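You operate a simulated robot arm through the tools that you are given. There is no shell and no other tool. Be economical: measure what you need, move in short steps, check, and stop when the job is done.

The job below is to be done with a simulated robot arm. You get a single attempt, and the scene is never put back.

## Task
Pull out press seven's stop button, raise the upper plate, then run the sliding tray out.
Fine: reset, use hand mode, end in auto.

The check looks at the end state, three seconds after you hand in, the way a careful person would. Anything else that was tipped, shoved, dropped, spilled or broken makes it a failure.

## Robot
A 7-joint arm with a two-finger parallel gripper on a trunk, on a base that drives. Base frame: it is fixed to the floor where the robot stands at the start and does not move with it; the origin is under the middle of the robot, x ahead of it, y to its left, z up. Lengths are in m, angles in degrees, forces in N, time in s.
With the tool pointing down near the work surface it reaches from about 0.26 to 0.7 m from the robot's upright axis, wherever it stands. Its first joint turns from -166.0 to 166.0 degrees. Places, roughly: press five down button [-3.5, 5.6, 1.2]; press five force dial [-3.5, 5.6, 1.3]; press five gate lever [-3.9, 6, 1.2]; press five hold dial [-3.4, 5.6, 1.3]; press five in button [-3.5, 5.5, 1.2]; press five lamp switch [-3.3, 5.7, 1.6]; press five left big button [-4, 6.1, 1]; press five lift button [-3.4, 5.4, 1.2]; press five mode switch [-3.4, 5.5, 1.3]; press five out button [-3.5, 5.5, 1.2]; press five power switch [-3.3, 5.4, 1.3]; press five reset button [-3.5, 5.5, 1.1]; press five right big button [-3.7, 5.7, 1]; press five square pad [-3.7, 6, 1.1]; press five start button [-3.6, 5.6, 1.1]; press five stop button [-3.5, 5.4, 1.1]. Payload 1.57 kg.
The TCP is the grasp point between the finger pads, 0.03 m short of the fingertips. In the tool frame z runs along the fingers and y along their closing line. Largest opening 0.08 m; finger width 0.017, thickness 0.012; the body of the gripper, 0.04 by 0.082 m, starts 0.08 m behind the TCP.
Orientation is told as [roll, pitch, yaw] about the base's x, y, z axes, in that order, counted from this pose: with the fingers straight down and closing along the base's y, the tool's x points along the base's -x, its y along +y and its z along -z.

## Interface
- The arm moves only by the tool play_rows. Its argument "series" is a list of rows, each an object of numbers (a shift or turn left out is 0, a gripper value left out holds the last): "gripper": the finger opening in m, from 0 to 0.08; "tx", "ty", "tz": the shift along the tool's x, y, z in m; "ax", "ay", "az": the turn, a rotation vector about the tool's x, y, z in degrees. In form: [{"gripper": .., "tx": .., "ty": .., "tz": .., "ax": .., "ay": .., "az": ..}, ...]. A call has 1 to 20 rows; each row is the pose to reach, as a shift and turn from the pose commanded when the call began, along the tool's axes at that moment. A row lasts 0.2 s, in which the tool goes at most 0.05 m and 8.6 degrees; a call with a longer step from one row to the next is refused whole, and so is a gripper value outside its range. Where a pose cannot be reached the arm comes as near as it can. A force on the tool above 40 N (or 10 N above the force at the start of the call, whichever is more), or a blocked arm, ends the call early, and 0.2 s more pass. Each finger travels about 0.072 m/s and halts on what it meets, pressing with about 35 N; the grip force reading is that of the motor and also rises with nothing between the fingers. The clock runs only during rows and for 0.2 s after the last one: add rows that repeat a pose to give the fingers time. The reply holds the time, the measured pose of the TCP, the force on the tool along the base axes, the opening and the grip force, in the units named above and with some noise, with the torque about the TCP (base axes, N m) and any sound that the robot's microphone picked up.
- Cameras (640 x 400 px; columns grow to the right, rows downward): "scene" is now at [0.0025, 0.1579, 1.6126]; the picture's right is [0.19, -0.98, 0.00], its down [-0.65, -0.13, -0.75] and it looks along [0.74, 0.14, -0.66] (base axes); focal length 214 px, centre (320, 200). "wrist" rides on the gripper at [0.072, -0.007, -0.122] in the tool frame; the picture's right is [0.09, 1.00, 0.00], its down [-0.84, 0.08, -0.54] and it looks along [-0.54, 0.05, 0.84] (tool axes); focal length 238 px, centre (320, 200). There is no depth. A picture from a camera that has moved, and an enlarged one, comes with that camera's place and axes in the base frame and with its lens.
- snapshot(camera): a new picture of that camera. The clock stands still meanwhile.
- slide_trunk(by): slides the trunk up (or, below 0, down) by that many m; the arm and the scene camera ride with it, the base frame stays. It gives what a move gives, with no picture.
- roll_base(legs): drives the robot by 1 to 6 legs, each [ahead, left, turn to the left] in m, m and degrees, along the robot's own axes; the way and the turn of a leg run together, so that a leg with both is an arc; at most 1.5 m and 180 degrees a leg. The arm and the cameras ride along, it lands a little off, and it stops where it bumps. It gives what a move gives.
- aim_head(pan, tilt): turns the head with the scene camera to pan (to the left, within 86 degrees either way) and tilt (down, from -29 to 69), counted from straight ahead of the robot. It gives what a move gives.
- inspect(camera, box): a new picture of the part [left, top, right, bottom] of that camera's present view, enlarged. The clock stands still meanwhile.
- sign_off(): hands the job in; it is judged then, once.

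Go step by step. Nothing tells you exact positions but the pictures and the camera data: compare them with the known pose of the tool, close in by small moves and look again before you grip or let go. The budget is 120 turns and 90 pictures, counting those below and the enlarged ones. Unless the task says otherwise, let go and move clear before handing in, and close with one line.

The tools are called as name(argument=value, ...) on one line, values as JSON. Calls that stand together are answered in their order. play_rows: Moves the arm, as the interface text tells. Its arguments: {"type":"object","properties":{"series":{"type":"array","items":{"type":"object","properties":{"gripper":{"type":"number"},"tx":{"type":"number"},"ty":{"type":"number"},"tz":{"type":"number"},"ax":{"type":"number"},"ay":{"type":"number"},"az":{"type":"number"}}}}},"required":["series"]} The other tools are called the same way: slide_trunk (by) slides the trunk up or down; roll_base (legs) drives the base; aim_head (pan, tilt) turns the head that bears the scene camera; snapshot (camera) takes a picture; inspect (camera, box) takes an enlarged picture of a part of a camera's view; sign_off () hands the job in.

At the start:

```text
time_s: 0.0
tool_pos: [0.3327, -0.0273, 1.533]
ee_rot: [0.1, 0.1, 0.0]
wrist_force: [0.6, 0.0, 0.3]
moment: [0.01, -0.02, -0.01]
grip_width: 0.0798
grasp_force: 0.0
trunk travel left (down, up): [-0.425, 0.055]
robot x, y, heading: [0.0003, 0.0007, 0.3]
head pan, tilt: [11.1, 41.2]
```

scene: 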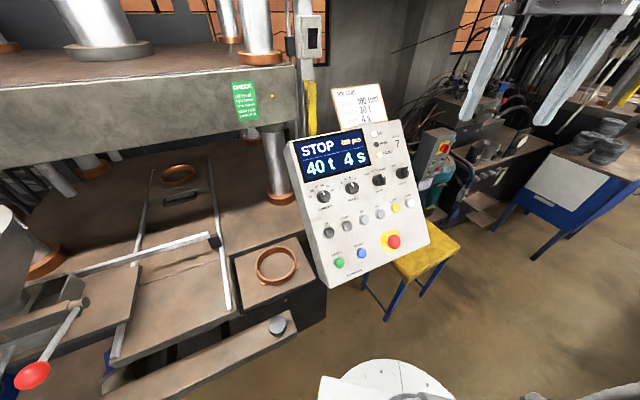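
wrist: 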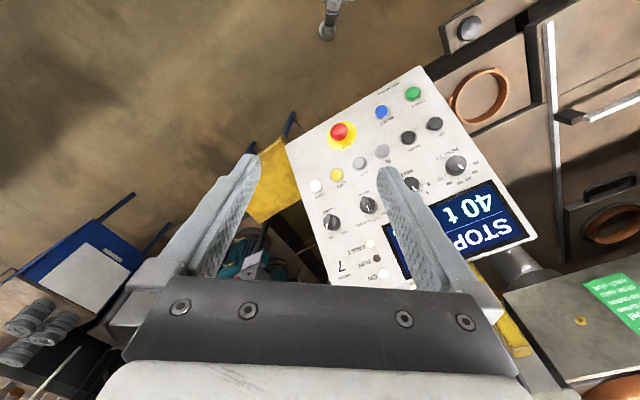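

I see a control panel marked 7 in front of me, showing STOP, with a red stop button, knobs and push buttons. I'll enlarge the panel to read the labels.

inspect(camera="scene", box=[280, 80, 440, 180])

inspect(camera="scene", box=[290, 170, 450, 290])

```text
4.00 times, centred on (360, 130) of scene
camera zoom: at [0.0025, 0.1579, 1.6126], right [0.19, -0.98, 0.0], down [-0.65, -0.13, -0.75], along [0.74, 0.14, -0.66], focal length 858 px, centre (160, 480)
```

zoom: 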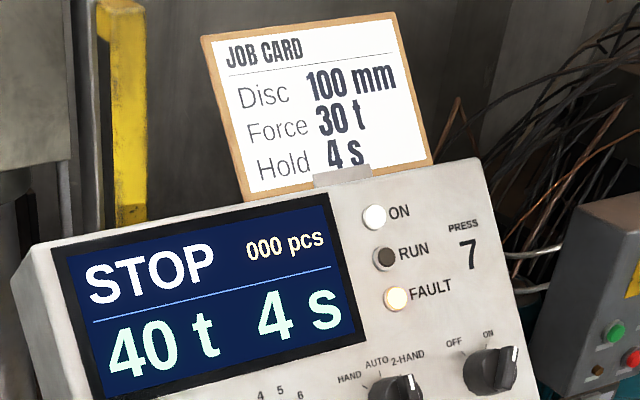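

```text
3.33 times, centred on (370, 230) of scene
camera zoom: at [0.0025, 0.1579, 1.6126], right [0.19, -0.98, 0.0], down [-0.65, -0.13, -0.75], along [0.74, 0.14, -0.66], focal length 715 px, centre (153, 100)
```

zoom: 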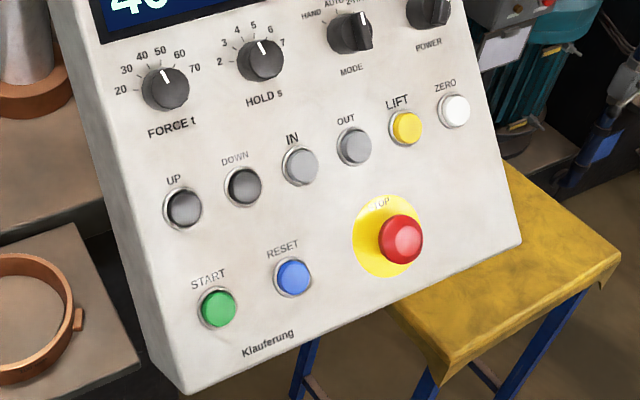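

Triangulating from both cameras, the panel sits about 0.4 m ahead: stop ≈[0.415,0.025,1.124], UP ≈[0.366,0.202,1.18]. Next I look over the press itself to know the plate, the tray and what may be in its way.

aim_head(pan=50, tilt=35)

snapshot(camera="scene")

aim_head(pan=45, tilt=0)

snapshot(camera="scene")

aim_head(pan=70, tilt=62)

snapshot(camera="scene")

```text
time_s: 1.1
tool_pos: [0.3315, -0.0278, 1.532]
ee_rot: [0.0, 0.0, 0.0]
wrist_force: [0.8, -0.1, -0.2]
moment: [-0.02, 0.01, 0.0]
grip_width: 0.0803
grasp_force: 0.1
trunk travel left (down, up): [-0.425, 0.055]
robot x, y, heading: [-0.002, -0.0006, 0.1]
head pan, tilt: [50.0, 35.0]
```

```text
85 pictures are left
camera scene: at [-0.0234, 0.2091, 1.6218], right [0.77, -0.64, 0.0], down [-0.37, -0.44, -0.82], along [0.53, 0.63, -0.57], focal length 214 px, centre (320, 200)
```

scene: 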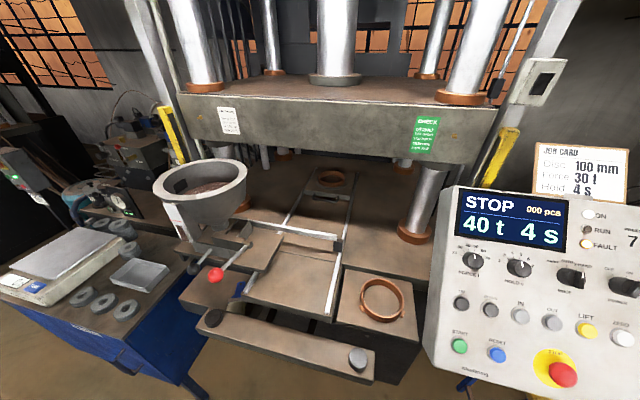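

```text
time_s: 2.1
tool_pos: [0.3329, -0.0275, 1.5323]
ee_rot: [0.0, 0.0, 0.0]
wrist_force: [0.3, -0.9, 0.7]
moment: [-0.01, 0.0, 0.0]
grip_width: 0.0801
grasp_force: 0.0
trunk travel left (down, up): [-0.425, 0.055]
robot x, y, heading: [-0.0013, 0.0018, -0.0]
head pan, tilt: [45.0, 0.0]
```

```text
84 pictures are left
camera scene: at [-0.0164, 0.2054, 1.6779], right [0.71, -0.71, 0.0], down [0.0, 0.0, -1.0], along [0.71, 0.71, 0.0], focal length 214 px, centre (320, 200)
```

scene: 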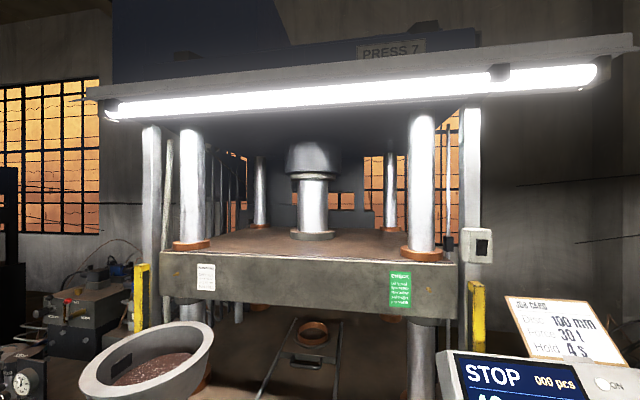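

```text
time_s: 3.4
tool_pos: [0.3321, -0.0281, 1.5325]
ee_rot: [0.0, 0.0, 0.0]
wrist_force: [-1.1, -0.2, 0.7]
moment: [0.02, 0.0, 0.02]
grip_width: 0.08
grasp_force: 0.0
trunk travel left (down, up): [-0.425, 0.055]
robot x, y, heading: [0.0009, 0.0018, 0.1]
head pan, tilt: [70.0, 62.0]
```

```text
83 pictures are left
camera scene: at [-0.0581, 0.2022, 1.5853], right [0.94, -0.34, 0.0], down [-0.3, -0.83, -0.47], along [0.16, 0.44, -0.88], focal length 214 px, centre (320, 200)
```

scene: 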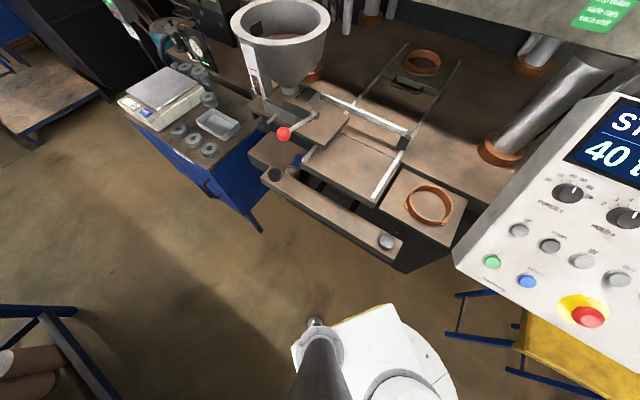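

The plate is low-mid, the tray with an orange ring is inside. There are notices on the beam that I should read, and something lying across the tray rails that I'll check.

aim_head(pan=50, tilt=25)

inspect(camera="scene", box=[380, 130, 460, 190])

inspect(camera="scene", box=[190, 130, 270, 190])

inspect(camera="scene", box=[160, 200, 420, 400])

```text
time_s: 4.4
tool_pos: [0.3327, -0.0277, 1.5334]
ee_rot: [0.0, 0.0, 0.0]
wrist_force: [-0.1, -0.6, -0.4]
moment: [-0.02, -0.01, 0.03]
grip_width: 0.0802
grasp_force: 0.1
trunk travel left (down, up): [-0.425, 0.055]
robot x, y, heading: [0.0002, -0.0003, -0.1]
head pan, tilt: [50.0, 25.0]
```

```text
6.67 times, centred on (420, 160) of scene
camera zoom: at [-0.0209, 0.2123, 1.6375], right [0.77, -0.64, 0.0], down [-0.27, -0.32, -0.91], along [0.58, 0.69, -0.42], focal length 1430 px, centre (-347, 467)
```

zoom: 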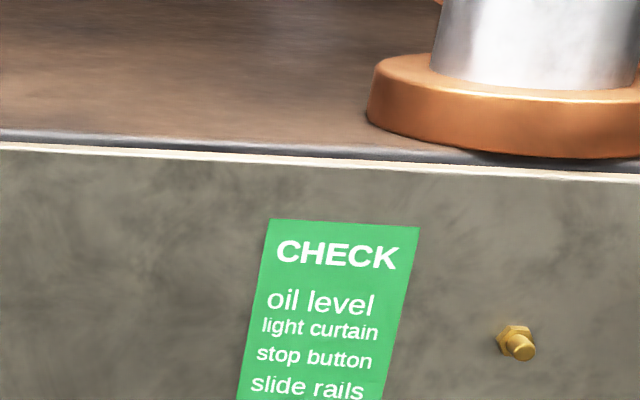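

```text
6.67 times, centred on (230, 160) of scene
camera zoom: at [-0.0209, 0.2123, 1.6375], right [0.77, -0.64, 0.0], down [-0.27, -0.32, -0.91], along [0.58, 0.69, -0.42], focal length 1430 px, centre (920, 467)
```

zoom: 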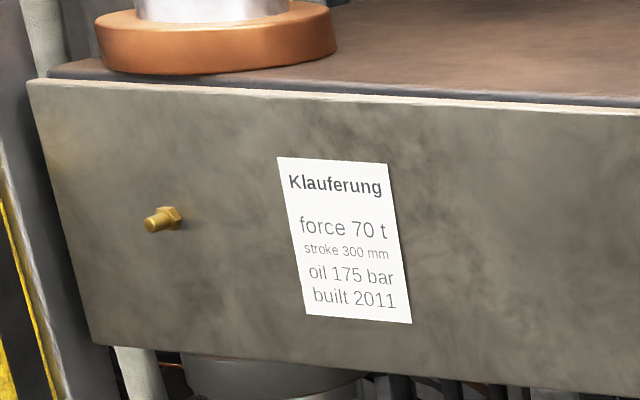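

```text
2.00 times, centred on (290, 300) of scene
camera zoom: at [-0.0209, 0.2123, 1.6375], right [0.77, -0.64, 0.0], down [-0.27, -0.32, -0.91], along [0.58, 0.69, -0.42], focal length 429 px, centre (380, 0)
```

zoom: 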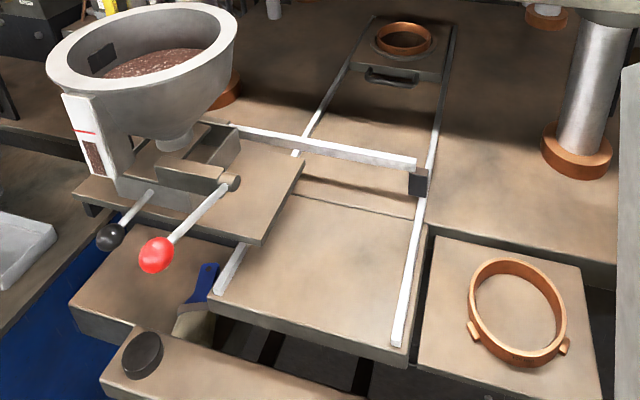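

The tray path looks clear and nothing needs pre-moving. I'd like the robot to face the panel squarely (panel normal is about 35° left of x), so I check the floor on my right first.

aim_head(pan=-70, tilt=50)

snapshot(camera="scene")

```text
time_s: 6.4
tool_pos: [0.3315, -0.0267, 1.5323]
ee_rot: [0.0, 0.0, 0.0]
wrist_force: [-0.1, 0.3, -0.8]
moment: [0.0, 0.0, -0.03]
grip_width: 0.0799
grasp_force: 0.0
trunk travel left (down, up): [-0.425, 0.055]
robot x, y, heading: [0.0039, -0.0, -0.1]
head pan, tilt: [-70.0, 50.0]
```

```text
79 pictures are left
camera scene: at [-0.0537, 0.0694, 1.6001], right [-0.94, -0.34, 0.0], down [-0.26, 0.72, -0.64], along [0.22, -0.6, -0.77], focal length 214 px, centre (320, 200)
```

scene: 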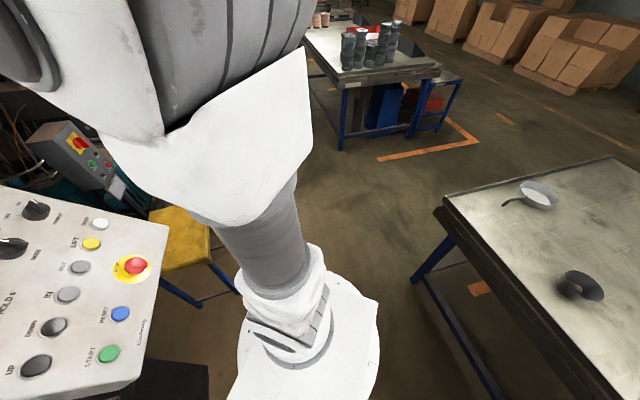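

The right side has a table corner near [-0.35,-0.68]; a 0.22 m sidestep stays clear. I sidestep and turn 35° left.

roll_base(legs=[[0.0, -0.22, 0], [0, 0, 35]])

aim_head(pan=0, tilt=41)

snapshot(camera="scene")

snapshot(camera="wrist")

```text
time_s: 10.8
tool_pos: [0.2884, -0.0481, 1.533]
ee_rot: [0.0, 0.0, 35.0]
wrist_force: [0.0, -0.1, -0.7]
moment: [0.0, 0.04, -0.01]
grip_width: 0.08
grasp_force: 0.1
trunk travel left (down, up): [-0.425, 0.055]
robot x, y, heading: [0.0013, -0.2189, 34.9]
head pan, tilt: [-70.0, 50.0]
```

```text
time_s: 12.2
tool_pos: [0.2871, -0.0487, 1.5317]
ee_rot: [0.0, -0.1, 35.1]
wrist_force: [0.0, -0.3, -0.2]
moment: [-0.01, 0.01, -0.02]
grip_width: 0.08
grasp_force: 0.2
trunk travel left (down, up): [-0.425, 0.055]
robot x, y, heading: [-0.0031, -0.2176, 34.9]
head pan, tilt: [0.0, 41.0]
```

```text
78 pictures are left
camera scene: at [-0.0765, -0.0978, 1.6128], right [0.57, -0.82, 0.0], down [-0.54, -0.38, -0.75], along [0.62, 0.43, -0.66], focal length 214 px, centre (320, 200)
```

scene: 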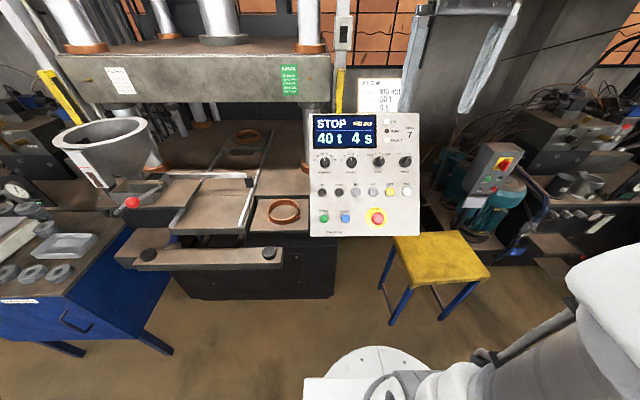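

```text
77 pictures are left
camera wrist: at [0.2337, -0.0936, 1.6545], right [-0.65, 0.76, 0.0], down [0.64, 0.54, 0.54], along [0.41, 0.35, -0.84], focal length 238 px, centre (320, 200)
```

wrist: 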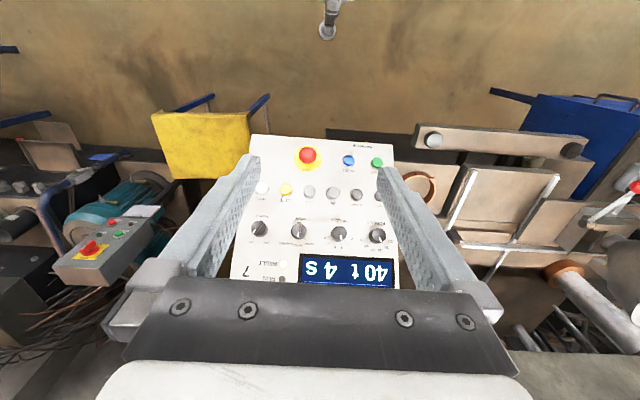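

I now face the panel squarely. I tilt the tool 50° so the fingers point along the panel normal, then look through the wrist camera.

play_rows(series=[{"ay": -8.4}, {"ay": -16.8}, {"ay": -25.2}, {"ay": -33.6}, {"ay": -42}, {"ay": -50}, {"ay": -50}])

snapshot(camera="wrist")

snapshot(camera="scene")

```text
time_s: 13.8
tool_pos: [0.2878, -0.0488, 1.5325]
ee_rot: [0.0, -50.1, 35.0]
wrist_force: [0.3, 0.0, -0.2]
moment: [-0.01, -0.03, -0.03]
grip_width: 0.0797
grasp_force: 0.0
trunk travel left (down, up): [-0.425, 0.055]
robot x, y, heading: [0.001, -0.2161, 35.1]
head pan, tilt: [0.0, 41.0]
```

```text
76 pictures are left
camera wrist: at [0.1786, -0.1324, 1.5555], right [-0.62, 0.78, -0.07], down [0.05, 0.13, 0.99], along [0.78, 0.61, -0.13], focal length 238 px, centre (320, 200)
```

wrist: 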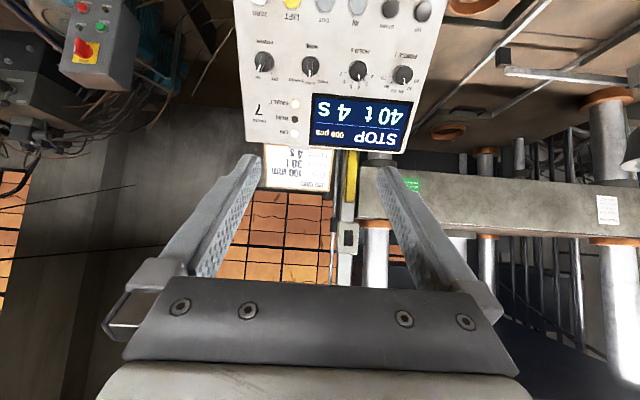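

```text
75 pictures are left
camera scene: at [-0.0766, -0.0977, 1.6128], right [0.57, -0.82, 0.0], down [-0.54, -0.38, -0.75], along [0.62, 0.43, -0.66], focal length 214 px, centre (320, 200)
```

scene: 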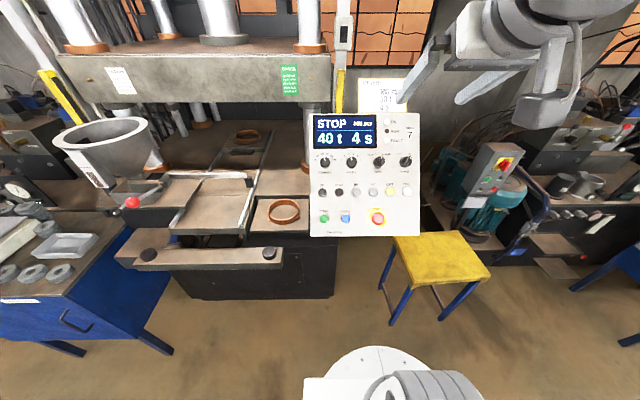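

The tool points along the panel normal. I enlarge the panel once more for exact pixel positions and to read labels.

inspect(camera="scene", box=[300, 105, 428, 185])

inspect(camera="scene", box=[300, 165, 428, 245])

```text
5.00 times, centred on (364, 145) of scene
camera zoom: at [-0.0766, -0.0977, 1.6128], right [0.57, -0.82, 0.0], down [-0.54, -0.38, -0.75], along [0.62, 0.43, -0.66], focal length 1072 px, centre (100, 475)
```

zoom: 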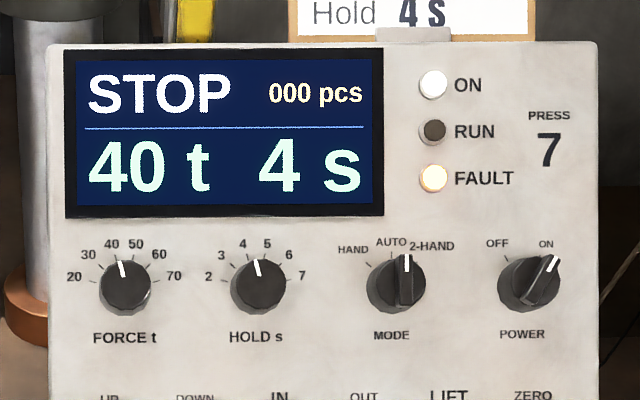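

```text
5.00 times, centred on (364, 205) of scene
camera zoom: at [-0.0766, -0.0977, 1.6128], right [0.57, -0.82, 0.0], down [-0.54, -0.38, -0.75], along [0.62, 0.43, -0.66], focal length 1072 px, centre (100, 175)
```

zoom: 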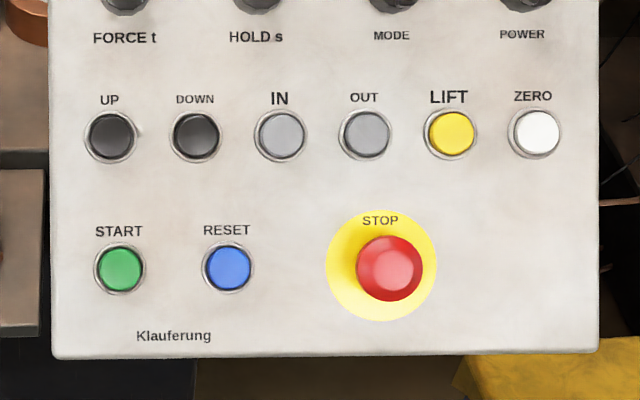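

Panel geometry is consistent (rows horizontal in my frame, slope ≈48°, stop cap about 22 mm proud). I move the open gripper to about 0.1 m above the stop cap along the normal.

play_rows(series=[{"tx": 0.027, "ty": -0.002, "tz": 0.035}, {"tx": 0.054, "ty": -0.004, "tz": 0.07}, {"tx": 0.081, "ty": -0.006, "tz": 0.105}, {"tx": 0.108, "ty": -0.008, "tz": 0.14}, {"tx": 0.135, "ty": -0.01, "tz": 0.175}, {"tx": 0.162, "ty": -0.012, "tz": 0.21}, {"tx": 0.189, "ty": -0.014, "tz": 0.245}, {"tx": 0.2175, "ty": -0.016, "tz": 0.283}, {"tx": 0.2175, "ty": -0.016, "tz": 0.283}])

snapshot(camera="wrist")

snapshot(camera="scene")

```text
time_s: 15.8
tool_pos: [0.3849, -0.006, 1.1971]
ee_rot: [-0.1, -50.1, 35.2]
wrist_force: [-0.7, 0.4, -0.2]
moment: [-0.01, 0.0, -0.01]
grip_width: 0.08
grasp_force: 0.0
out of reach, approached as far as the arm can: row 7, 8, 9
trunk travel left (down, up): [-0.425, 0.055]
robot x, y, heading: [-0.0013, -0.2164, 34.6]
head pan, tilt: [0.0, 41.0]
```

```text
72 pictures are left
camera wrist: at [0.2759, -0.0898, 1.2199], right [-0.62, 0.78, -0.07], down [0.06, 0.14, 0.99], along [0.78, 0.61, -0.13], focal length 238 px, centre (320, 200)
```

wrist: 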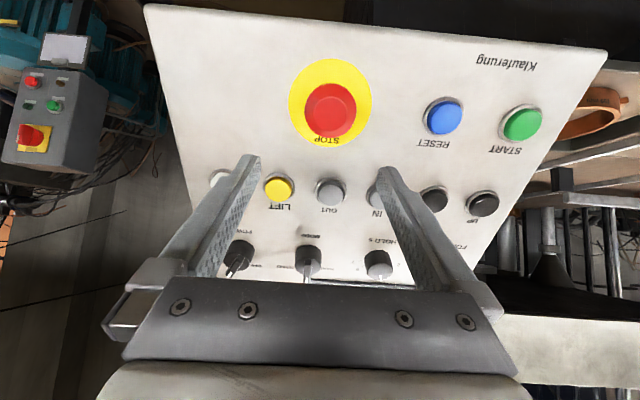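

```text
71 pictures are left
camera scene: at [-0.077, -0.0963, 1.6127], right [0.57, -0.82, 0.0], down [-0.54, -0.38, -0.75], along [0.62, 0.43, -0.66], focal length 214 px, centre (320, 200)
```

scene: 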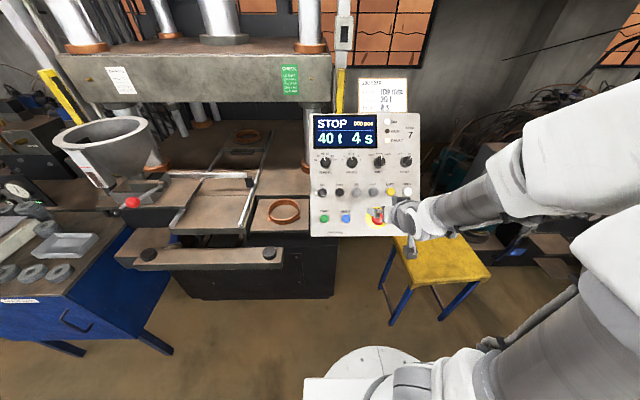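

The arm hits its reach limit low down, so I'll back off and lower the trunk instead.

play_rows(series=[{"tx": -0.025, "tz": -0.03}, {"tx": -0.05, "tz": -0.06}, {"tx": -0.075, "tz": -0.09}, {"tx": -0.1, "tz": -0.12}, {"tx": -0.1, "tz": -0.12}])

slide_trunk(by=-0.18)

snapshot(camera="wrist")

snapshot(camera="scene")

```text
time_s: 17.0
tool_pos: [0.3634, -0.023, 1.3515]
ee_rot: [0.0, -50.0, 35.0]
wrist_force: [-0.5, 0.6, 0.2]
moment: [0.01, 0.0, 0.0]
grip_width: 0.0799
grasp_force: 0.1
trunk travel left (down, up): [-0.425, 0.055]
robot x, y, heading: [0.001, -0.2186, 34.9]
head pan, tilt: [0.0, 41.0]
```

```text
time_s: 19.0
tool_pos: [0.3634, -0.0225, 1.171]
ee_rot: [0.0, -49.9, 34.9]
wrist_force: [0.8, 0.3, 0.0]
moment: [-0.01, -0.01, -0.02]
grip_width: 0.0801
grasp_force: 0.0
trunk travel left (down, up): [-0.245, 0.235]
robot x, y, heading: [-0.002, -0.2152, 35.1]
head pan, tilt: [0.0, 41.0]
```

```text
70 pictures are left
camera wrist: at [0.2541, -0.1067, 1.194], right [-0.62, 0.78, -0.07], down [0.06, 0.13, 0.99], along [0.78, 0.61, -0.13], focal length 238 px, centre (320, 200)
```

wrist: 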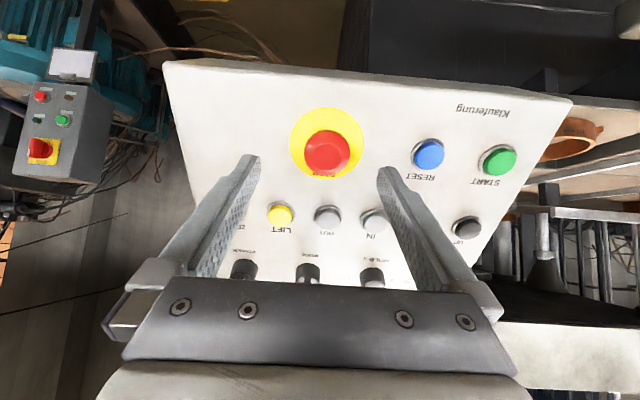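

```text
69 pictures are left
camera scene: at [-0.0766, -0.0977, 1.4329], right [0.57, -0.82, 0.0], down [-0.54, -0.38, -0.75], along [0.62, 0.43, -0.66], focal length 214 px, centre (320, 200)
```

scene: 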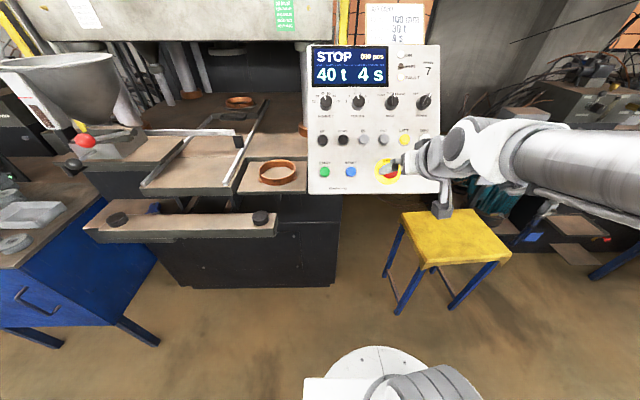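

The wrist view agrees with my estimate of the cap at about [h .36, l -.221, z 1.119]. I advance with open fingers around the cap, in two stages.

play_rows(series=[{"gripper": 0.08, "tx": -0.009, "ty": 0.006, "tz": 0.03}, {"tx": -0.009, "ty": 0.006, "tz": 0.055}, {"tx": -0.009, "ty": 0.006, "tz": 0.068}, {"tx": -0.009, "ty": 0.006, "tz": 0.068}])

snapshot(camera="wrist")

inspect(camera="scene", box=[350, 130, 430, 190])

```text
time_s: 20.0
tool_pos: [0.4071, 0.0151, 1.1348]
ee_rot: [0.0, -50.0, 35.0]
wrist_force: [0.0, -0.1, 0.3]
moment: [0.02, -0.01, 0.02]
grip_width: 0.0799
grasp_force: 0.0
trunk travel left (down, up): [-0.245, 0.235]
robot x, y, heading: [-0.0002, -0.2181, 35.0]
head pan, tilt: [0.0, 41.0]
```

```text
68 pictures are left
camera wrist: at [0.2978, -0.0685, 1.1573], right [-0.62, 0.78, -0.07], down [0.06, 0.13, 0.99], along [0.78, 0.61, -0.13], focal length 238 px, centre (320, 200)
```

wrist: 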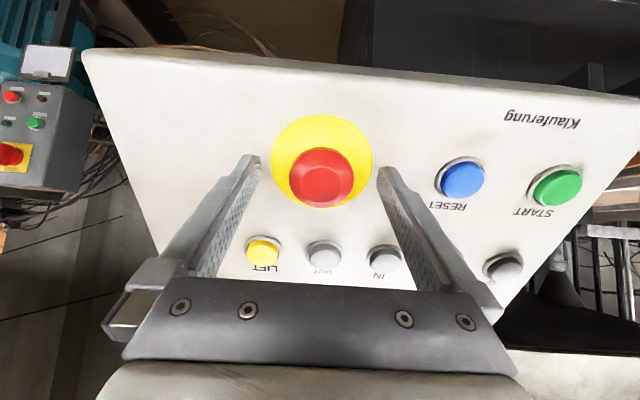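

```text
6.67 times, centred on (390, 160) of scene
camera zoom: at [-0.0765, -0.0977, 1.4328], right [0.57, -0.82, 0.0], down [-0.54, -0.38, -0.75], along [0.62, 0.43, -0.66], focal length 1430 px, centre (-147, 467)
```

zoom: 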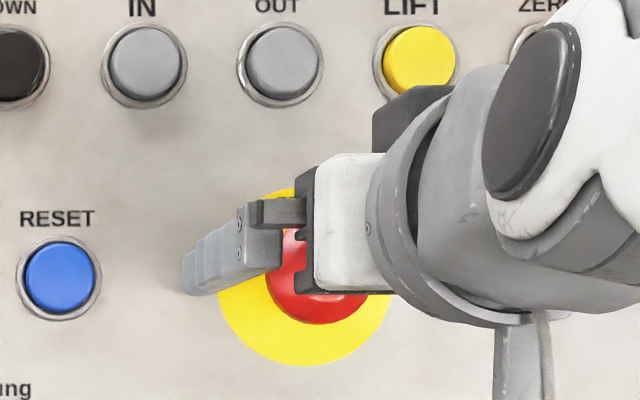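

The cap is centred between the fingers. I advance 13 mm more and close.

play_rows(series=[{"tz": 0.006}, {"tz": 0.012}, {"tz": 0.012}, {"gripper": 0.03, "tz": 0.012}, {"gripper": 0.03, "tz": 0.012}, {"gripper": 0.03, "tz": 0.012}, {"gripper": 0.03, "tz": 0.012}])

snapshot(camera="wrist")

```text
time_s: 20.6
tool_pos: [0.4099, 0.0169, 1.1319]
ee_rot: [0.2, -50.3, 35.0]
wrist_force: [-23.5, -17.0, 20.2]
moment: [0.49, 0.77, 1.35]
grip_width: 0.0794
grasp_force: 0.0
trunk travel left (down, up): [-0.245, 0.235]
robot x, y, heading: [-0.0012, -0.2158, 34.9]
head pan, tilt: [0.0, 41.0]
stopped in row 2: the force on the tool passed its limit at 48 N (the readings are from after the stop); the commanded pose is now the measured one
```

```text
66 pictures are left
camera wrist: at [0.2995, -0.0675, 1.1544], right [-0.62, 0.78, -0.07], down [0.05, 0.13, 0.99], along [0.78, 0.61, -0.12], focal length 238 px, centre (320, 200)
```

wrist: 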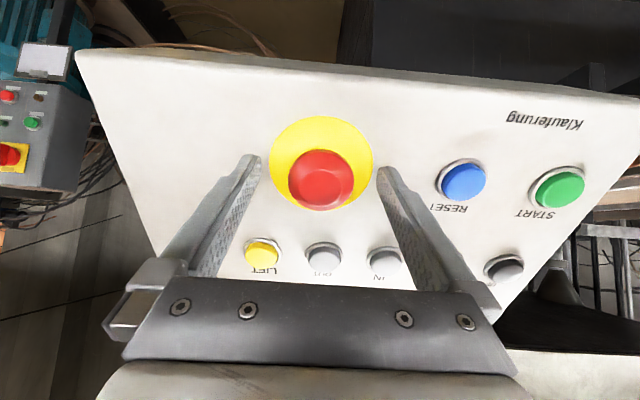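

The fingertips touched the panel, so that's the full depth. I back off 2.5 mm and close on the cap.

play_rows(series=[{"tz": -0.0025}, {"tz": -0.0025}, {"gripper": 0.03, "tz": -0.0025}, {"gripper": 0.03, "tz": -0.0025}, {"gripper": 0.03, "tz": -0.0025}, {"gripper": 0.03, "tz": -0.0025}])

snapshot(camera="wrist")

```text
time_s: 22.0
tool_pos: [0.4096, 0.018, 1.1329]
ee_rot: [0.0, -50.3, 35.1]
wrist_force: [-17.4, -2.0, 18.9]
moment: [0.55, 0.41, 0.62]
grip_width: 0.041
grasp_force: 44.9
trunk travel left (down, up): [-0.245, 0.235]
robot x, y, heading: [0.0001, -0.2168, 35.0]
head pan, tilt: [0.0, 41.0]
```

```text
65 pictures are left
camera wrist: at [0.2996, -0.0664, 1.155], right [-0.62, 0.78, -0.07], down [0.05, 0.13, 0.99], along [0.78, 0.61, -0.12], focal length 238 px, centre (320, 200)
```

wrist: 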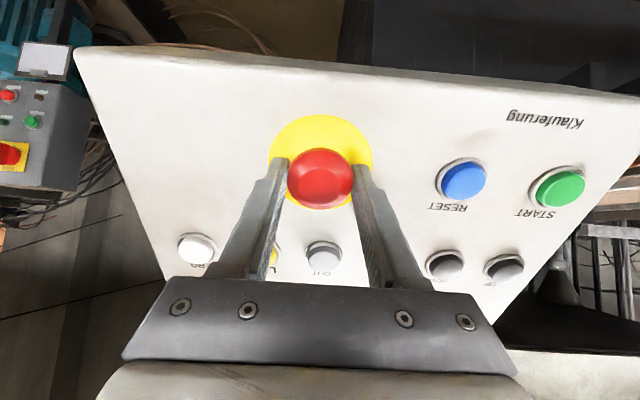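

I have the cap gripped at 41 mm. Now I pull straight out along the tool axis.

play_rows(series=[{"tz": -0.004}, {"tz": -0.008}, {"tz": -0.012}, {"tz": -0.016}, {"tz": -0.016}])

snapshot(camera="wrist")

inspect(camera="scene", box=[300, 40, 444, 130])

```text
time_s: 23.2
tool_pos: [0.4012, 0.0123, 1.1415]
ee_rot: [0.2, -50.2, 35.0]
wrist_force: [10.2, 12.5, 1.9]
moment: [0.53, -0.97, -0.03]
grip_width: 0.041
grasp_force: 45.2
trunk travel left (down, up): [-0.245, 0.235]
robot x, y, heading: [0.0016, -0.2177, 35.0]
head pan, tilt: [0.0, 41.0]
```

```text
64 pictures are left
camera wrist: at [0.292, -0.0719, 1.1636], right [-0.62, 0.78, -0.07], down [0.06, 0.13, 0.99], along [0.78, 0.61, -0.13], focal length 238 px, centre (320, 200)
```

wrist: 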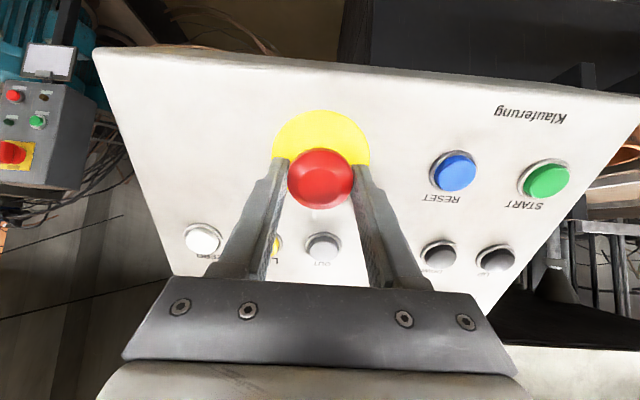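

```text
4.44 times, centred on (372, 85) of scene
camera zoom: at [-0.076, -0.0968, 1.4327], right [0.57, -0.82, 0.0], down [-0.54, -0.38, -0.75], along [0.62, 0.43, -0.66], focal length 953 px, centre (89, 711)
```

zoom: 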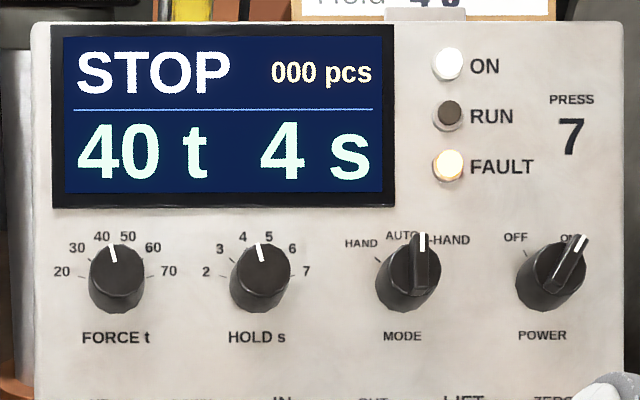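

The button came out about 13 mm and now resists at its end stop; STOP/FAULT still shows, pending reset. I release and back away.

play_rows(series=[{"tz": -0.003}, {"gripper": 0.08, "tz": -0.002}, {"gripper": 0.08, "tz": -0.002}, {"gripper": 0.08, "tz": -0.002}, {"gripper": 0.08, "tz": -0.002}, {"tz": -0.03}, {"tz": -0.06}, {"tz": -0.09}, {"gripper": 0.0, "tz": -0.09}, {"tz": -0.09}, {"tz": -0.09}, {"tz": -0.09}, {"tz": -0.09}, {"tz": -0.09}, {"tz": -0.09}])

snapshot(camera="wrist")

snapshot(camera="scene")

```text
time_s: 26.4
tool_pos: [0.345, -0.0301, 1.1983]
ee_rot: [0.1, -50.1, 35.1]
wrist_force: [-0.2, -0.6, -0.3]
moment: [0.01, 0.03, 0.0]
grip_width: 0.0
grasp_force: 21.7
trunk travel left (down, up): [-0.245, 0.235]
robot x, y, heading: [0.0001, -0.2208, 35.3]
head pan, tilt: [0.0, 41.0]
```

```text
62 pictures are left
camera wrist: at [0.235, -0.1135, 1.2217], right [-0.62, 0.78, -0.07], down [0.06, 0.13, 0.99], along [0.78, 0.61, -0.13], focal length 238 px, centre (320, 200)
```

wrist: 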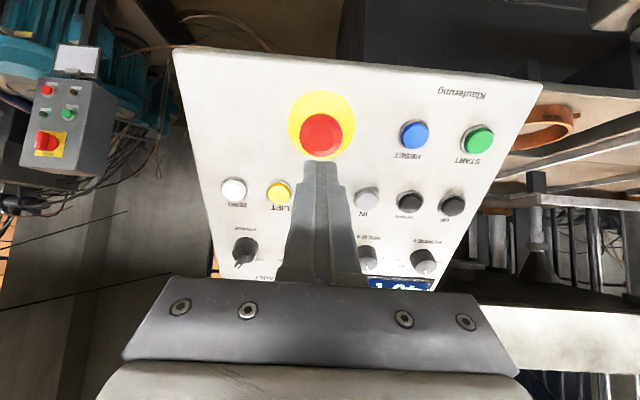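

```text
61 pictures are left
camera scene: at [-0.077, -0.098, 1.4328], right [0.57, -0.82, 0.0], down [-0.54, -0.38, -0.75], along [0.62, 0.43, -0.66], focal length 214 px, centre (320, 200)
```

scene: 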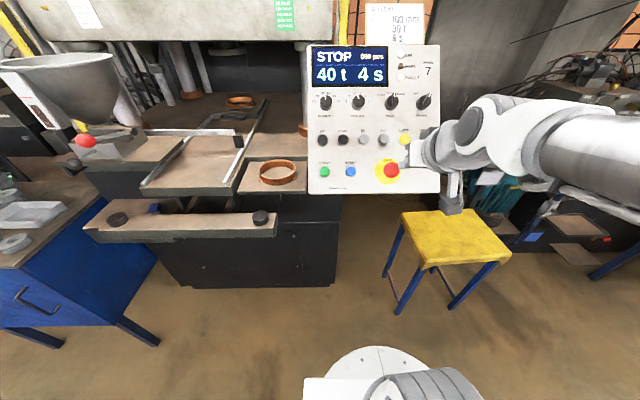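

The stop button stays out. Next is RESET: closed fingers shift left to above the blue button.

play_rows(series=[{"ty": 0.04}, {"ty": 0.08}, {"ty": 0.1034, "tx": 0.001}, {"ty": 0.1034, "tx": 0.001, "tz": 0.04}, {"ty": 0.1034, "tx": 0.001, "tz": 0.075}, {"ty": 0.1034, "tx": 0.001, "tz": 0.075}])

snapshot(camera="wrist")

inspect(camera="scene", box=[300, 130, 444, 220])

```text
time_s: 27.8
tool_pos: [0.326, 0.0908, 1.1691]
ee_rot: [-1.2, -52.7, 36.6]
wrist_force: [-0.1, 0.1, 0.0]
moment: [0.01, 0.01, -0.03]
grip_width: 0.0001
grasp_force: 21.6
trunk travel left (down, up): [-0.245, 0.235]
robot x, y, heading: [-0.0022, -0.2175, 35.1]
head pan, tilt: [0.0, 41.0]
```

```text
60 pictures are left
camera wrist: at [0.2161, 0.0052, 1.1854], right [-0.62, 0.78, -0.09], down [0.01, 0.12, 0.99], along [0.78, 0.62, -0.08], focal length 238 px, centre (320, 200)
```

wrist: 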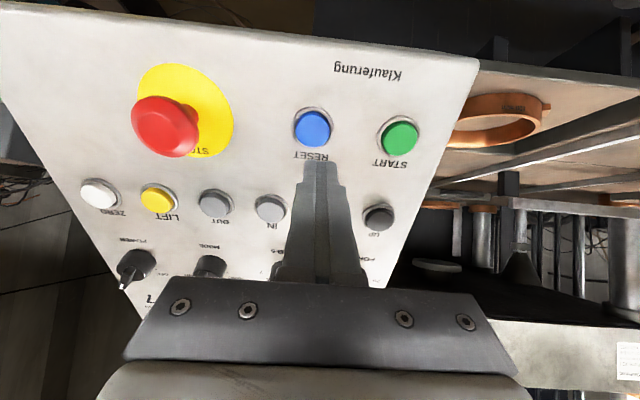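

```text
4.44 times, centred on (372, 175) of scene
camera zoom: at [-0.0922, -0.0723, 1.4544], right [0.81, -0.59, 0.0], down [-0.27, -0.37, -0.89], along [0.52, 0.72, -0.45], focal length 953 px, centre (89, 311)
```

zoom: 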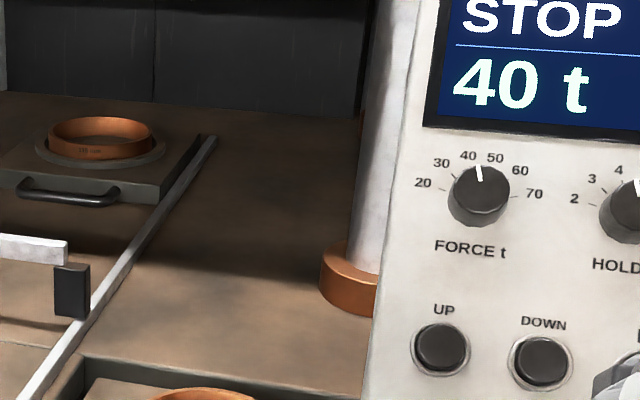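

The reported pose is off from the commanded tilt, and the head camera seems to have swung. I hold still and look again.

play_rows(series=[{"tz": 0}, {"tz": 0}])

snapshot(camera="scene")

```text
time_s: 28.4
tool_pos: [0.3249, 0.0905, 1.1678]
ee_rot: [-1.1, -52.5, 36.6]
wrist_force: [0.6, -0.2, 0.5]
moment: [0.0, 0.0, 0.01]
grip_width: 0.0
grasp_force: 21.7
trunk travel left (down, up): [-0.245, 0.235]
robot x, y, heading: [-0.0009, -0.2163, 34.9]
head pan, tilt: [0.0, 41.0]
```

```text
58 pictures are left
camera scene: at [-0.0927, -0.0719, 1.4551], right [0.81, -0.58, 0.0], down [-0.26, -0.36, -0.89], along [0.52, 0.73, -0.45], focal length 214 px, centre (320, 200)
```

scene: 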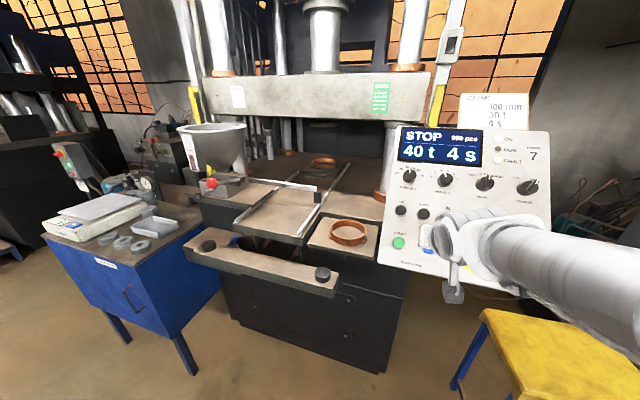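

The arm apparently leaned against my own head when reaching left. I retreat the tool the way it came, then shift the base left instead so the arm works on its right side.

play_rows(series=[{"tz": -0.04}, {"tz": -0.075}, {"tz": -0.075, "ty": -0.04}, {"tz": -0.075, "ty": -0.08}, {"tz": -0.075, "ty": -0.1034}, {"tz": -0.075, "ty": -0.1034}])

snapshot(camera="scene")

```text
time_s: 29.8
tool_pos: [0.3439, -0.0282, 1.1978]
ee_rot: [0.2, -50.1, 35.1]
wrist_force: [0.4, 0.8, -0.3]
moment: [0.02, -0.03, -0.03]
grip_width: 0.0001
grasp_force: 21.3
trunk travel left (down, up): [-0.245, 0.235]
robot x, y, heading: [0.0004, -0.2172, 35.2]
head pan, tilt: [0.0, 41.0]
```

```text
57 pictures are left
camera scene: at [-0.077, -0.0981, 1.4328], right [0.57, -0.82, 0.0], down [-0.54, -0.38, -0.75], along [0.62, 0.43, -0.66], focal length 214 px, centre (320, 200)
```

scene: 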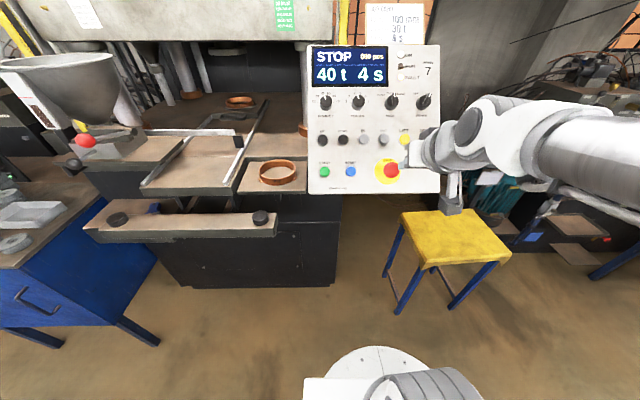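

The pose and head recovered fully. I shift the base 0.18 m left so that all needed buttons lie slightly to the robot's right.

roll_base(legs=[[0, 0.18, 0]])

snapshot(camera="scene")

snapshot(camera="wrist")

```text
time_s: 31.8
tool_pos: [0.2404, 0.1177, 1.1969]
ee_rot: [0.0, -50.1, 35.0]
wrist_force: [0.8, -0.1, -0.5]
moment: [0.06, 0.01, 0.0]
grip_width: 0.0
grasp_force: 21.3
trunk travel left (down, up): [-0.245, 0.235]
robot x, y, heading: [-0.1055, -0.0698, 35.0]
head pan, tilt: [0.0, 41.0]
```

```text
56 pictures are left
camera scene: at [-0.1802, 0.0493, 1.4328], right [0.57, -0.82, 0.0], down [-0.54, -0.38, -0.75], along [0.62, 0.43, -0.66], focal length 214 px, centre (320, 200)
```

scene: 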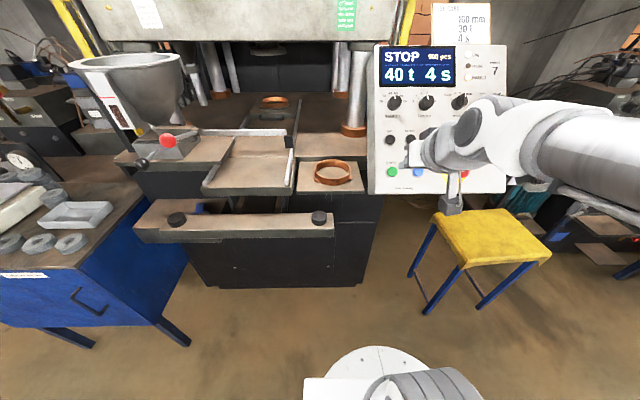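

```text
55 pictures are left
camera wrist: at [0.1317, 0.0344, 1.2207], right [-0.62, 0.78, -0.07], down [0.06, 0.13, 0.99], along [0.78, 0.61, -0.13], focal length 238 px, centre (320, 200)
```

wrist: 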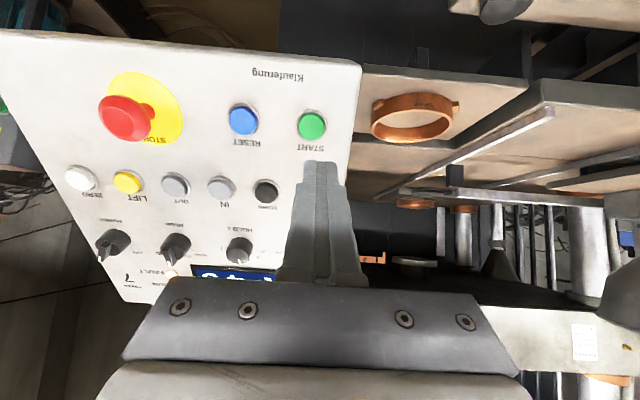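

RESET confirmed at l≈-.120. I move over it and press gently.

play_rows(series=[{"ty": -0.04}, {"ty": -0.0784}, {"ty": -0.0784, "tz": 0.04}, {"ty": -0.0784, "tz": 0.075}, {"ty": -0.0784, "tz": 0.085}, {"ty": -0.0784, "tz": 0.085}])

snapshot(camera="wrist")

inspect(camera="scene", box=[360, 130, 520, 230])

```text
time_s: 33.2
tool_pos: [0.3399, 0.0915, 1.1439]
ee_rot: [0.1, -50.1, 35.0]
wrist_force: [-0.3, -0.2, 0.7]
moment: [0.0, -0.01, 0.0]
grip_width: 0.0
grasp_force: 21.4
trunk travel left (down, up): [-0.245, 0.235]
robot x, y, heading: [-0.1032, -0.0728, 35.1]
head pan, tilt: [0.0, 41.0]
```

```text
54 pictures are left
camera wrist: at [0.2301, 0.0083, 1.1666], right [-0.62, 0.78, -0.07], down [0.06, 0.13, 0.99], along [0.78, 0.61, -0.13], focal length 238 px, centre (320, 200)
```

wrist: 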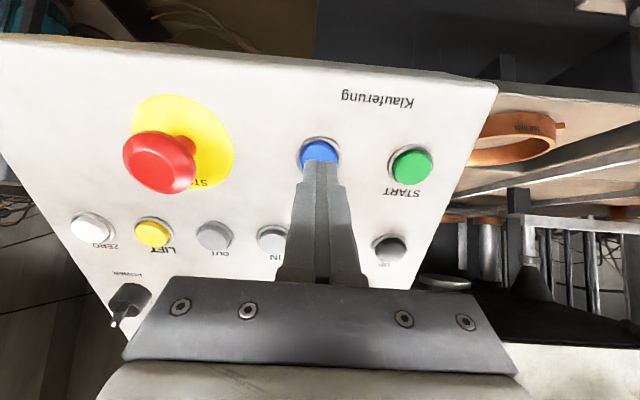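

```text
4.00 times, centred on (440, 180) of scene
camera zoom: at [-0.1802, 0.0494, 1.4328], right [0.57, -0.82, 0.0], down [-0.54, -0.38, -0.75], along [0.62, 0.43, -0.66], focal length 858 px, centre (-160, 280)
```

zoom: 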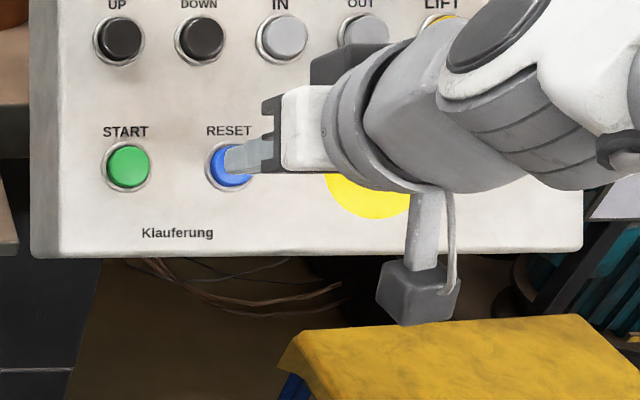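

Aligned on RESET. I press in small steps and hold briefly, then back off.

play_rows(series=[{"tz": 0.01}, {"tz": 0.014}, {"tz": 0.017}, {"tz": 0.02}, {"tz": 0.023}, {"tz": 0.023}, {"tz": 0.01}, {"tz": -0.01}])

inspect(camera="scene", box=[370, 30, 530, 130])

```text
time_s: 34.4
tool_pos: [0.3496, 0.0992, 1.132]
ee_rot: [0.2, -50.5, 34.9]
wrist_force: [-26.8, -12.7, 21.2]
moment: [-0.11, 0.14, 0.25]
grip_width: 0.0
grasp_force: 21.1
trunk travel left (down, up): [-0.245, 0.235]
robot x, y, heading: [-0.1039, -0.0702, 35.4]
head pan, tilt: [0.0, 41.0]
heard: click
stopped in row 6: the force on the tool passed its limit at 44 N (the readings are from after the stop); the commanded pose is now the measured one
```

```text
4.00 times, centred on (450, 80) of scene
camera zoom: at [-0.185, 0.0471, 1.4329], right [0.57, -0.82, 0.0], down [-0.53, -0.38, -0.76], along [0.62, 0.43, -0.65], focal length 858 px, centre (-200, 680)
```

zoom: 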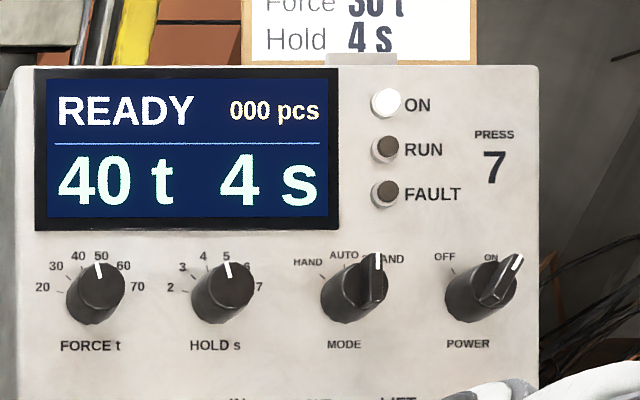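

READY shows and FAULT is off. Now I retreat and move up to the MODE knob for a close look at its pointer.

play_rows(series=[{"tz": -0.04}, {"tz": -0.08}, {"tz": -0.1}, {"tz": -0.1, "ty": -0.035, "tx": -0.03}, {"tz": -0.1, "ty": -0.07, "tx": -0.06}, {"tz": -0.1, "ty": -0.105, "tx": -0.09}, {"tz": -0.095, "ty": -0.105, "tx": -0.13}, {"tz": -0.09, "ty": -0.105, "tx": -0.165}, {"tz": -0.085, "ty": -0.105, "tx": -0.18, "gripper": 0.06}, {"tz": -0.085, "ty": -0.105, "tx": -0.18}, {"tz": -0.085, "ty": -0.105, "tx": -0.18}])

snapshot(camera="wrist")

snapshot(camera="scene")

```text
time_s: 36.8
tool_pos: [0.4557, 0.0438, 1.3234]
ee_rot: [0.2, -50.2, 34.9]
wrist_force: [-0.1, 1.3, 0.1]
moment: [-0.02, 0.0, 0.01]
grip_width: 0.06
grasp_force: 0.1
trunk travel left (down, up): [-0.245, 0.235]
robot x, y, heading: [-0.1003, -0.0712, 35.1]
head pan, tilt: [0.0, 41.0]
```

```text
51 pictures are left
camera wrist: at [0.3464, -0.0407, 1.3448], right [-0.62, 0.78, -0.07], down [0.05, 0.13, 0.99], along [0.78, 0.61, -0.12], focal length 238 px, centre (320, 200)
```

wrist: 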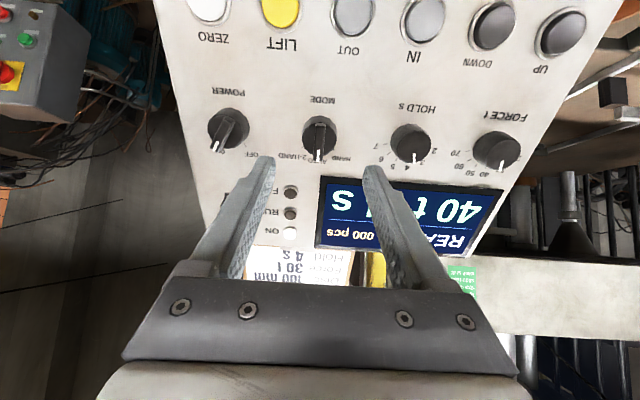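

```text
50 pictures are left
camera scene: at [-0.1805, 0.0492, 1.4328], right [0.57, -0.82, 0.0], down [-0.54, -0.38, -0.75], along [0.62, 0.43, -0.66], focal length 214 px, centre (320, 200)
```

scene: 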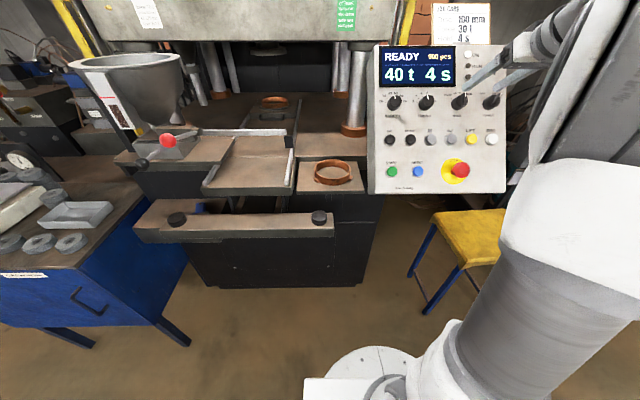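

inspect(camera="wrist", box=[270, 80, 390, 180])

inspect(camera="scene", box=[436, 80, 500, 120])

```text
4.00 times, centred on (330, 130) of wrist
camera zoom: at [0.3464, -0.0407, 1.3448], right [-0.62, 0.78, -0.07], down [0.05, 0.13, 0.99], along [0.78, 0.61, -0.12], focal length 953 px, centre (280, 480)
```

zoom: 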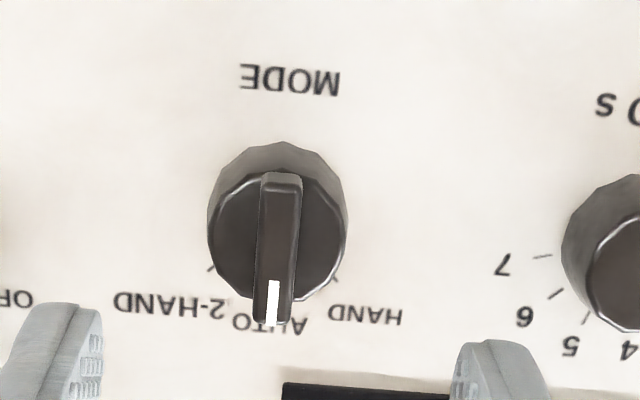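

```text
10.00 times, centred on (468, 100) of scene
camera zoom: at [-0.1805, 0.0492, 1.4328], right [0.57, -0.82, 0.0], down [-0.54, -0.38, -0.75], along [0.62, 0.43, -0.66], focal length 2145 px, centre (-1160, 1200)
```

zoom: 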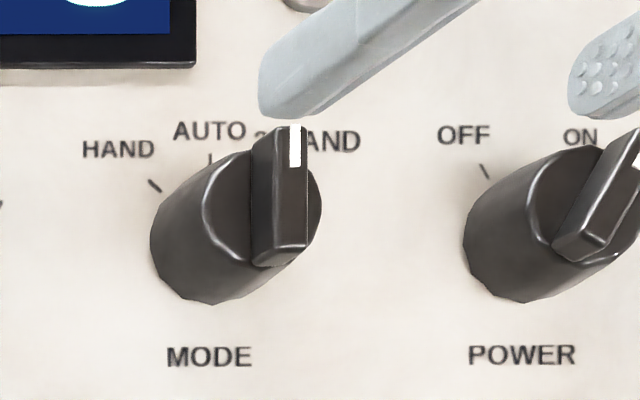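

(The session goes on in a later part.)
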